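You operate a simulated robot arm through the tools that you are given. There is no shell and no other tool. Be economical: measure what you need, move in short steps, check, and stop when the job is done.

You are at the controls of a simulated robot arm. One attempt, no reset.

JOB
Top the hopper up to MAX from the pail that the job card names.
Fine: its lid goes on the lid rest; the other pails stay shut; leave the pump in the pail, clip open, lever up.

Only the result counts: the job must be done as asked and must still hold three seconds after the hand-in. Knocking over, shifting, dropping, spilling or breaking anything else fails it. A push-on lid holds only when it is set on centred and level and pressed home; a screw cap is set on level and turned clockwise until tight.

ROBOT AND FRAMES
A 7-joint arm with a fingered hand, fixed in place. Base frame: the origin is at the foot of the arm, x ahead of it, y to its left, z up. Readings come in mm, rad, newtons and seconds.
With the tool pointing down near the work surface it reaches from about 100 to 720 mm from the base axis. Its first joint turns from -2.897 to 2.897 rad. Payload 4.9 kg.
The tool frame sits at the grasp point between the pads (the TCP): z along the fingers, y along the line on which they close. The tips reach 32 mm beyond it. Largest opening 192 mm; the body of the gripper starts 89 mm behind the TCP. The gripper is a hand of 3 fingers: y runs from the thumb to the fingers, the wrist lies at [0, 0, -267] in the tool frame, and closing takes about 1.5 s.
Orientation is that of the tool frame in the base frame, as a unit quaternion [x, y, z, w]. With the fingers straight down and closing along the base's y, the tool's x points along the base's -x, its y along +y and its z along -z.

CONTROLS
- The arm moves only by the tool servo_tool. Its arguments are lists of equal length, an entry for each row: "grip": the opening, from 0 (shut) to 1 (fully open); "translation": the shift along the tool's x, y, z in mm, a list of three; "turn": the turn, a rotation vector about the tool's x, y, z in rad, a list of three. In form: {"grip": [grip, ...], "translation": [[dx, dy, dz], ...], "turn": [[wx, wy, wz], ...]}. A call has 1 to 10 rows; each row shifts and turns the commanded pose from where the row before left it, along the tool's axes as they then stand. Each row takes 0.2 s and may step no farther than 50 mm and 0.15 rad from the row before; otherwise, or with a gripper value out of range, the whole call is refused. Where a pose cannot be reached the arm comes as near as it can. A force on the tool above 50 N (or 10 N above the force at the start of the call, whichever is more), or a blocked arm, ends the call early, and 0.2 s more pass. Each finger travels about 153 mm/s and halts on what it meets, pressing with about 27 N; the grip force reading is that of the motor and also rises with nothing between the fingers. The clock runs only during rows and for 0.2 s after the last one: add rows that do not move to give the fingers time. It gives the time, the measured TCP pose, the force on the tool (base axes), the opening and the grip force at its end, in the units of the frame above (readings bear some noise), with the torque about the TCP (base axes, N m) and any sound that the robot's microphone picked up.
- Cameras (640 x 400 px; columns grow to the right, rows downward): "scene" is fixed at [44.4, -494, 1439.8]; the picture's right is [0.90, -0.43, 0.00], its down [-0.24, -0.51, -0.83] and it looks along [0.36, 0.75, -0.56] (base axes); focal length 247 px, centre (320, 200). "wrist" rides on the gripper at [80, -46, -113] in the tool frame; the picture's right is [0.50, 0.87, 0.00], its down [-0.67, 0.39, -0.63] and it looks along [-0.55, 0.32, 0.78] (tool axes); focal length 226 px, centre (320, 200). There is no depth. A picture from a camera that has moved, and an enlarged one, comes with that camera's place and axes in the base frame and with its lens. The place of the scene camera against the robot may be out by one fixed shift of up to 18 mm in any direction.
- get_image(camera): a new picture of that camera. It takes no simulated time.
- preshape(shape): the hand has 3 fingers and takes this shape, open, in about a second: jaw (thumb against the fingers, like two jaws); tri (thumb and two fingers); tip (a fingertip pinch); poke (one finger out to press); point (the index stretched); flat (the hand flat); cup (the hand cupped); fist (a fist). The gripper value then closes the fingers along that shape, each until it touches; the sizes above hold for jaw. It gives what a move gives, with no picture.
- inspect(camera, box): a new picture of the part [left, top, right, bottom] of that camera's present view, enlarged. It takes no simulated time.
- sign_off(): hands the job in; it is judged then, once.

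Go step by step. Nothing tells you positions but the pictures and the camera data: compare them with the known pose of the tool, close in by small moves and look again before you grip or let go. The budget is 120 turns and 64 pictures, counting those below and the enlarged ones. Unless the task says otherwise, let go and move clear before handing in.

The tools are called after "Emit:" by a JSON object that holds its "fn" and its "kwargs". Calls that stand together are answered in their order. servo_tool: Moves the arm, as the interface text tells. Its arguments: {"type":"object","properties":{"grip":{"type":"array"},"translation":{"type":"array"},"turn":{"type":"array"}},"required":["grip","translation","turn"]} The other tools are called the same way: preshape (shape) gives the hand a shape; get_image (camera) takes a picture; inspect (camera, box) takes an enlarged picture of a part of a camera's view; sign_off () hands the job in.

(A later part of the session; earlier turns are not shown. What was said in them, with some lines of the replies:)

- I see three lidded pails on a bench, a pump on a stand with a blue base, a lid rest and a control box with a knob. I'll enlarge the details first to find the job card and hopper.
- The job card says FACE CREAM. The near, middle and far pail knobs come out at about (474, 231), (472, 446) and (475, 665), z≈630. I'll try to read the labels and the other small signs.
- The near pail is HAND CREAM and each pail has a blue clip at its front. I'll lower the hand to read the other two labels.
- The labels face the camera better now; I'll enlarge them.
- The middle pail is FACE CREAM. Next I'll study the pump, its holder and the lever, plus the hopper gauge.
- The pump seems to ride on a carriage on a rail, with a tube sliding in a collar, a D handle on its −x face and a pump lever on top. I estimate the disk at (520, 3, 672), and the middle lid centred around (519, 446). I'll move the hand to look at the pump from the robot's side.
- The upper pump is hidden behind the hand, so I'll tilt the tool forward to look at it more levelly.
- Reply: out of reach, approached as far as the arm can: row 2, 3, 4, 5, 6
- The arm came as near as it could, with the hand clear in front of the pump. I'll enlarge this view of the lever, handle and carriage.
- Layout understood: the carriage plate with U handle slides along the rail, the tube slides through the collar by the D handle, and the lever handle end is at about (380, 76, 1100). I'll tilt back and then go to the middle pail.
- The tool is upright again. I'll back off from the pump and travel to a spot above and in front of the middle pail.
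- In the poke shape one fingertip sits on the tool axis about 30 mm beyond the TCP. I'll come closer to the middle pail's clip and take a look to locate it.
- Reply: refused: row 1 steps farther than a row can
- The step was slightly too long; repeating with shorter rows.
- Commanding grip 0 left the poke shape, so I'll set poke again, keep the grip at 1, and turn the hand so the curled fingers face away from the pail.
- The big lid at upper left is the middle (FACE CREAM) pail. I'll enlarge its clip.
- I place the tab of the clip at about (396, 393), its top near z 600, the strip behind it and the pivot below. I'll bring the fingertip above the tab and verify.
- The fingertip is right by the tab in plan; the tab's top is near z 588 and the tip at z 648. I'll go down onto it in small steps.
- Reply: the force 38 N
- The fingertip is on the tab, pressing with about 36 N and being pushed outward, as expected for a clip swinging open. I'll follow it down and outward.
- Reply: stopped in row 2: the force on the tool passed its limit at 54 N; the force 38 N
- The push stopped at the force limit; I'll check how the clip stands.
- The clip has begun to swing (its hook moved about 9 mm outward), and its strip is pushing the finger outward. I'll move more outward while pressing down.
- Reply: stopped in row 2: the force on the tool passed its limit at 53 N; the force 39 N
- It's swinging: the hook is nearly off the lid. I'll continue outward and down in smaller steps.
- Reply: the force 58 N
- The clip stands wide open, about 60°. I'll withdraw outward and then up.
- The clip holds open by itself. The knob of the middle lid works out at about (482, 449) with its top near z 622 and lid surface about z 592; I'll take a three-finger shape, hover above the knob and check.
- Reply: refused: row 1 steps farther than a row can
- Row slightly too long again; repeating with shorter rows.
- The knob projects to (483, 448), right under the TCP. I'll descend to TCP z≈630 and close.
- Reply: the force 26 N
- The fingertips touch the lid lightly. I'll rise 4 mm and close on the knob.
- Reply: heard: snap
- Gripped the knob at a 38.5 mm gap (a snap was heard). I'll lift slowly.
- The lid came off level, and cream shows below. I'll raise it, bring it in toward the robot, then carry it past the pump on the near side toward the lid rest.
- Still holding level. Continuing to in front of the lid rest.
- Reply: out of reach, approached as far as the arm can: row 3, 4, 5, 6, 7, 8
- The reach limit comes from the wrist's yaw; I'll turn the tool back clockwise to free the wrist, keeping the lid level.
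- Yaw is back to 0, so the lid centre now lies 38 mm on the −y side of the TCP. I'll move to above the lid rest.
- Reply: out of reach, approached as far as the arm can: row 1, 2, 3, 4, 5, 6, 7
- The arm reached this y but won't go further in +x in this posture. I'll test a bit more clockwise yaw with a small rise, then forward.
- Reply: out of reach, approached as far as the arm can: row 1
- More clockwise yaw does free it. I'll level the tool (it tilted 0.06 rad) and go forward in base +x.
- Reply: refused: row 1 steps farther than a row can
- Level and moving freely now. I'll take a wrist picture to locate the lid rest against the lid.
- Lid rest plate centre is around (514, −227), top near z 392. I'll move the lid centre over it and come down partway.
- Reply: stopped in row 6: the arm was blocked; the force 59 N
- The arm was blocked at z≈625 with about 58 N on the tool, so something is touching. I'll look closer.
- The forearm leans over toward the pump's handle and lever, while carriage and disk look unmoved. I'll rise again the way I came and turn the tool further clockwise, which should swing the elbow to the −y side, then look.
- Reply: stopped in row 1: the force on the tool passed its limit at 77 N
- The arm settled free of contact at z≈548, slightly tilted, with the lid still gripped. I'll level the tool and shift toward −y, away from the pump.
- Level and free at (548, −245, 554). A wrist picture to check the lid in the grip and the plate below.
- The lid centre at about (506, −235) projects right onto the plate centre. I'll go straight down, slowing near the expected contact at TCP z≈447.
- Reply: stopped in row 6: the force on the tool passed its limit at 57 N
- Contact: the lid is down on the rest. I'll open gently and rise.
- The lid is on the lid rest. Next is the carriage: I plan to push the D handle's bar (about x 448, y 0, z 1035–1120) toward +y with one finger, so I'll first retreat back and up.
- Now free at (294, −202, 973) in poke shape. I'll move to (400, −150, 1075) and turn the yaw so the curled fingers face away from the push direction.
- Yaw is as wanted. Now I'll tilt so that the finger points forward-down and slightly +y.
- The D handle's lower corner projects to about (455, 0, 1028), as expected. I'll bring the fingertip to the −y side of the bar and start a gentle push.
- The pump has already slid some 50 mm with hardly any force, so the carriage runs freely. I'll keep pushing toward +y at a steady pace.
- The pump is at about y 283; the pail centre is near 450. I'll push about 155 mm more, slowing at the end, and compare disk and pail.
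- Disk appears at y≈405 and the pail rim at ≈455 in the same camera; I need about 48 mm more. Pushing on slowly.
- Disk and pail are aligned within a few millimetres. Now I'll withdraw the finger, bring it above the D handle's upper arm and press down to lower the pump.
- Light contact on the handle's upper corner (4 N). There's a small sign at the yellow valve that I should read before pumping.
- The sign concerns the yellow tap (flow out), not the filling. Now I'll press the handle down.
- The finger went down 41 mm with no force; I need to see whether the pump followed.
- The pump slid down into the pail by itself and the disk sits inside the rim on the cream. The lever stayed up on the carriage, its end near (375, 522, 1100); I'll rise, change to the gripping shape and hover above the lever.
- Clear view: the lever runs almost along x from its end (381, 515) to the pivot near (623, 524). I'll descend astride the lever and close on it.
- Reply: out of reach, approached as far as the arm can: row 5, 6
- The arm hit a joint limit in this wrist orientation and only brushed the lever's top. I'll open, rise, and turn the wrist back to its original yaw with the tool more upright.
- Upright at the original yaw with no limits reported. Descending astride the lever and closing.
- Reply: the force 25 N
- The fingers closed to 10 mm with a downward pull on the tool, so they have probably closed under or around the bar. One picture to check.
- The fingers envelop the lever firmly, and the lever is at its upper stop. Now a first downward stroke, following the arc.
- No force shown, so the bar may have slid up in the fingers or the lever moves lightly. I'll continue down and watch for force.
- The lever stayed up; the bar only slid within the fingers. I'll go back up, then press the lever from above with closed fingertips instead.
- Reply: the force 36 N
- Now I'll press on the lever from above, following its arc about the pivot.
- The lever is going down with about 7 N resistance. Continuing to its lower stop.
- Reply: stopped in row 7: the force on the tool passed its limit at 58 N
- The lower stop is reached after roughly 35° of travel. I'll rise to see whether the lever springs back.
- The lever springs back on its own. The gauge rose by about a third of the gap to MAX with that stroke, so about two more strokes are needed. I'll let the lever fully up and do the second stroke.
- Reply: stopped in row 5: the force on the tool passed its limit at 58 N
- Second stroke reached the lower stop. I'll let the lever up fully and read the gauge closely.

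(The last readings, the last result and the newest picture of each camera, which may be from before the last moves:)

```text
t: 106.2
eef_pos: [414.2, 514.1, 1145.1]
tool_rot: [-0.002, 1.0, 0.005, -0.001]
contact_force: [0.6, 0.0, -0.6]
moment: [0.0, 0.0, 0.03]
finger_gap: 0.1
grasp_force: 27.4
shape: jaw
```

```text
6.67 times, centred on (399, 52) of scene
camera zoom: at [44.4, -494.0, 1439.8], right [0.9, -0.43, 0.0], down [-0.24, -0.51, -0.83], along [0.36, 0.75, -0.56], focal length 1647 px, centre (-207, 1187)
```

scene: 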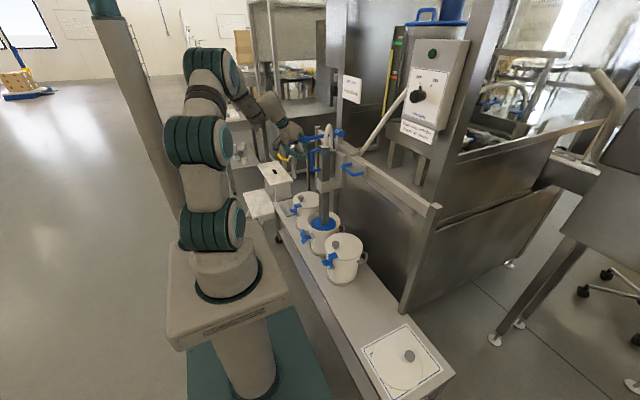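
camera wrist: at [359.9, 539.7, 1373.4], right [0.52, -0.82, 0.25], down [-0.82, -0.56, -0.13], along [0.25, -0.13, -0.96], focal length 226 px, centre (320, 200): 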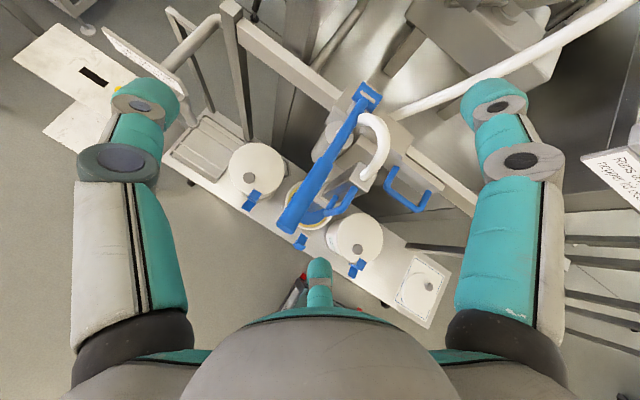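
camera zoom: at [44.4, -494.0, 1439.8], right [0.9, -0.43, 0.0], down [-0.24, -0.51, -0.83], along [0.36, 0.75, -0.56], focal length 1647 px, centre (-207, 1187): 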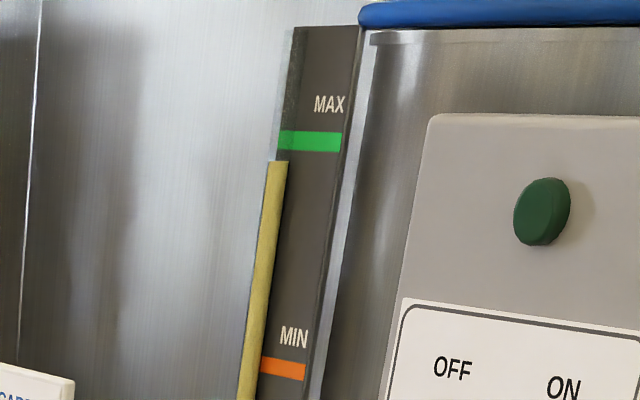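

After two strokes the remaining gap equals one more stroke's rise (25.6 → 16 → 8.8). One more full stroke.

Emit:
{"fn": "servo_tool", "kwargs": {"grip": [0, 0, 0, 0, 0, 0, 0, 0, 0], "translation": [[0, 2, 10], [0, 1, 12], [-1, 0, 12], [-2, 0, 12], [-2, 0, 12], [-3, 0, 12], [-4, 0, 12], [-5, 0, 12], [-5, 0, 12]], "turn": [[0, 0, 0], [0, 0, 0], [0, 0, 0], [0, 0, 0], [0, 0, 0], [0, 0, 0], [0, 0, 0], [0, 0, 0], [0, 0, 0]]}}

Emit:
{"fn": "servo_tool", "kwargs": {"grip": [0, 0, 0, 0, 0, 0, 0], "translation": [[-5, 0, 10], [-6, 0, 10], [-6, 0, 10], [-6, 0, 8], [-6, 0, 8], [-6, 0, 8], [-6, 0, 8]], "turn": [[0, 0, 0], [0, 0, 0], [0, 0, 0], [0, 0, 0], [0, 0, 0], [0, 0, 0], [0, 0, 0]]}}

Emit:
{"fn": "servo_tool", "kwargs": {"grip": [0, 0, 0, 0, 0, 0, 0, 0, 0, 0], "translation": [[6, -1, -10], [6, -1, -12], [6, -1, -14], [6, -1, -15], [5, 0, -15], [5, 0, -15], [4, 0, -15], [3, 0, -15], [2, 0, -20], [0, 0, -30]], "turn": [[0, 0, 0], [0, 0, 0], [0, 0, 0], [0, 0, 0], [0, 0, 0], [0, 0, 0], [0, 0, 0], [0, 0, 0], [0, 0, 0], [0, 0, 0]]}}

Emit:
{"fn": "inspect", "kwargs": {"camera": "scene", "box": [275, 22, 435, 262]}}

```text
t: 108.2
eef_pos: [435.8, 517.8, 1039.6]
tool_rot: [-0.001, 1.0, 0.006, 0.0]
contact_force: [-5.7, 0.4, 8.7]
moment: [0.01, 0.19, 0.02]
finger_gap: 0.1
grasp_force: 27.0
shape: jaw
```

```text
t: 109.3
eef_pos: [456.7, 522.4, 1008.1]
tool_rot: [-0.003, 1.0, 0.01, -0.001]
contact_force: [-11.1, -6.1, 9.7]
moment: [-0.23, 0.38, -0.09]
finger_gap: 0.1
grasp_force: 26.5
shape: jaw
stopped in row 5: the force on the tool passed its limit at 58 N (the readings are from after the stop); the commanded pose is now the measured one
```

```text
t: 111.5
eef_pos: [415.3, 515.2, 1165.9]
tool_rot: [-0.002, 1.0, 0.009, -0.002]
contact_force: [-0.4, 0.3, -2.3]
moment: [0.0, 0.02, 0.03]
finger_gap: 0.2
grasp_force: 27.4
shape: jaw
```

```text
1.67 times, centred on (355, 142) of scene
camera zoom: at [44.4, -494.0, 1439.8], right [0.9, -0.43, 0.0], down [-0.24, -0.51, -0.83], along [0.36, 0.75, -0.56], focal length 412 px, centre (262, 297)
```

zoom: 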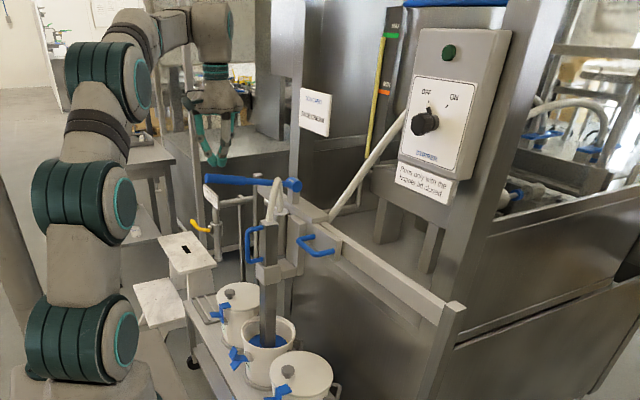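

The lever is up, the pump is in the pail, and the gauge seems at the green mark. I'll move the hand clear and use the last picture to confirm the gauge.

Emit:
{"fn": "servo_tool", "kwargs": {"grip": [0, 0, 0, 0, 0, 0], "translation": [[0, 0, -40], [0, 0, -40], [40, 0, 0], [40, 0, 0], [40, 0, 0], [0, 0, 0]], "turn": [[0, 0, 0], [0, 0, 0], [0, 0, 0], [0, 0, 0], [0, 0, 0], [0, 0, 0]]}}

Emit:
{"fn": "inspect", "kwargs": {"camera": "scene", "box": [375, 22, 423, 82]}}

```text
t: 112.9
eef_pos: [294.1, 512.6, 1245.6]
tool_rot: [-0.003, 1.0, 0.009, -0.002]
contact_force: [-0.8, 0.0, -0.3]
moment: [0.01, -0.03, 0.0]
finger_gap: 0.1
grasp_force: 27.2
shape: jaw
```

```text
6.67 times, centred on (399, 52) of scene
camera zoom: at [44.4, -494.0, 1439.8], right [0.9, -0.43, 0.0], down [-0.24, -0.51, -0.83], along [0.36, 0.75, -0.56], focal length 1647 px, centre (-207, 1187)
```

zoom: 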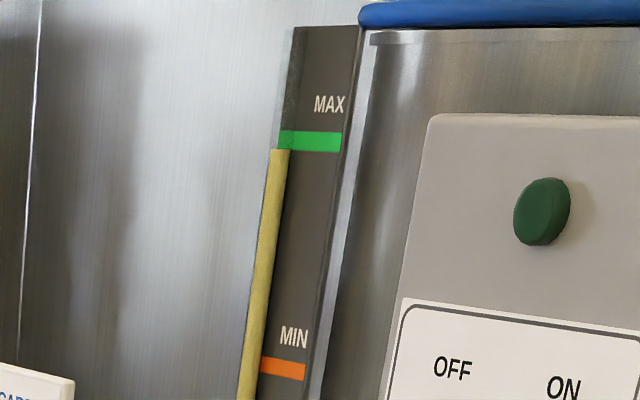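

The level now sits at the lower edge of the MAX band, about three quarters of a stroke (12 px per stroke) short of its middle. One more nearly full stroke puts it in the band's middle.

Emit:
{"fn": "servo_tool", "kwargs": {"grip": [0, 0, 0, 0, 0, 0], "translation": [[-40, 1, 0], [-40, 1, 0], [-37, 1, 0], [0, 0, 40], [0, 0, 40], [0, 0, 15]], "turn": [[0, 0, 0], [0, 0, 0], [0, 0, 0], [0, 0, 0], [0, 0, 0], [0, 0, 0]]}}

Emit:
{"fn": "servo_tool", "kwargs": {"grip": [0, 0, 0, 0, 0, 0, 0, 0, 0], "translation": [[0, 2, 14], [0, 0, 12], [-1, 0, 12], [-2, 0, 12], [-2, 0, 12], [-3, 0, 12], [-4, 0, 12], [-5, 0, 12], [-5, 0, 12]], "turn": [[0, 0, 0], [0, 0, 0], [0, 0, 0], [0, 0, 0], [0, 0, 0], [0, 0, 0], [0, 0, 0], [0, 0, 0], [0, 0, 0]]}}

```text
t: 114.3
eef_pos: [413.0, 518.6, 1150.6]
tool_rot: [-0.003, 1.0, 0.01, -0.001]
contact_force: [-0.7, -0.7, -0.1]
moment: [0.0, 0.0, 0.0]
finger_gap: 0.0
grasp_force: 27.0
shape: jaw
```

```text
t: 116.3
eef_pos: [433.8, 520.8, 1041.1]
tool_rot: [-0.002, 1.0, 0.01, -0.001]
contact_force: [-5.0, -1.2, 7.6]
moment: [-0.12, 0.24, -0.04]
finger_gap: 0.1
grasp_force: 26.9
shape: jaw
```

Pressing on to just short of the stop, then releasing the lever upward.

Emit:
{"fn": "servo_tool", "kwargs": {"grip": [0, 0, 0, 0], "translation": [[-5, 0, 9], [-6, 0, 9], [-6, 0, 8], [0, 0, 0]], "turn": [[0, 0, 0], [0, 0, 0], [0, 0, 0], [0, 0, 0]]}}

Emit:
{"fn": "servo_tool", "kwargs": {"grip": [0, 0, 0, 0, 0, 0, 0, 0, 0, 0], "translation": [[6, -1, -10], [6, -1, -12], [6, -1, -14], [6, -1, -15], [5, 0, -15], [5, 0, -15], [4, 0, -15], [3, 0, -15], [2, 0, -20], [0, 0, -30]], "turn": [[0, 0, 0], [0, 0, 0], [0, 0, 0], [0, 0, 0], [0, 0, 0], [0, 0, 0], [0, 0, 0], [0, 0, 0], [0, 0, 0], [0, 0, 0]]}}

Emit:
{"fn": "servo_tool", "kwargs": {"grip": [0, 0, 0, 0, 0, 0], "translation": [[0, 0, -40], [0, 0, -40], [40, 0, 0], [40, 0, 0], [40, 0, 0], [0, 0, 0]], "turn": [[0, 0, 0], [0, 0, 0], [0, 0, 0], [0, 0, 0], [0, 0, 0], [0, 0, 0]]}}

```text
t: 117.3
eef_pos: [451.2, 521.0, 1016.2]
tool_rot: [-0.003, 1.0, 0.01, -0.001]
contact_force: [-10.6, -5.3, 8.7]
moment: [-0.23, 0.36, -0.06]
finger_gap: 0.0
grasp_force: 27.2
shape: jaw
```

```text
t: 119.5
eef_pos: [407.6, 516.4, 1174.7]
tool_rot: [-0.003, 1.0, 0.009, -0.002]
contact_force: [0.8, -0.4, -0.1]
moment: [-0.03, 0.0, 0.01]
finger_gap: 0.0
grasp_force: 27.1
shape: jaw
```

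```text
t: 120.9
eef_pos: [289.4, 514.7, 1256.6]
tool_rot: [-0.003, 1.0, 0.01, 0.0]
contact_force: [0.6, 0.6, 0.4]
moment: [-0.02, -0.03, 0.01]
finger_gap: 0.2
grasp_force: 27.0
shape: jaw
```

The lever has sprung back up, the hand is clear, the pump is in the FACE CREAM pail with its clip open, and the lid is on the lid rest. I'm handing in.

Emit:
{"fn": "sign_off", "kwargs": {}}

```text
The job is handed in.
```

I topped up the hopper from the FACE CREAM pail in four pump strokes and handed the job in. I had no pictures left to confirm the final gauge level.

- **Level:** after three strokes the gauge sat at the lower edge of the MAX band. Each stroke had been raising it by about 12 px in the enlarged picture. The fourth, nearly full stroke should therefore put it at about the middle of the band, inside MAX.
- **Pail and pump:** the FACE CREAM lid is on the lid rest and its clip is open. The pump is in the pail with the lever up, and the other two pails are still shut.
- **Contact:** while carrying the lid, the arm was blocked, probably by its forearm pressing on the pump. The tool force reached 77 N and the robot's pedestal looked briefly shifted in one picture. In later pictures the pump and pails looked in place.
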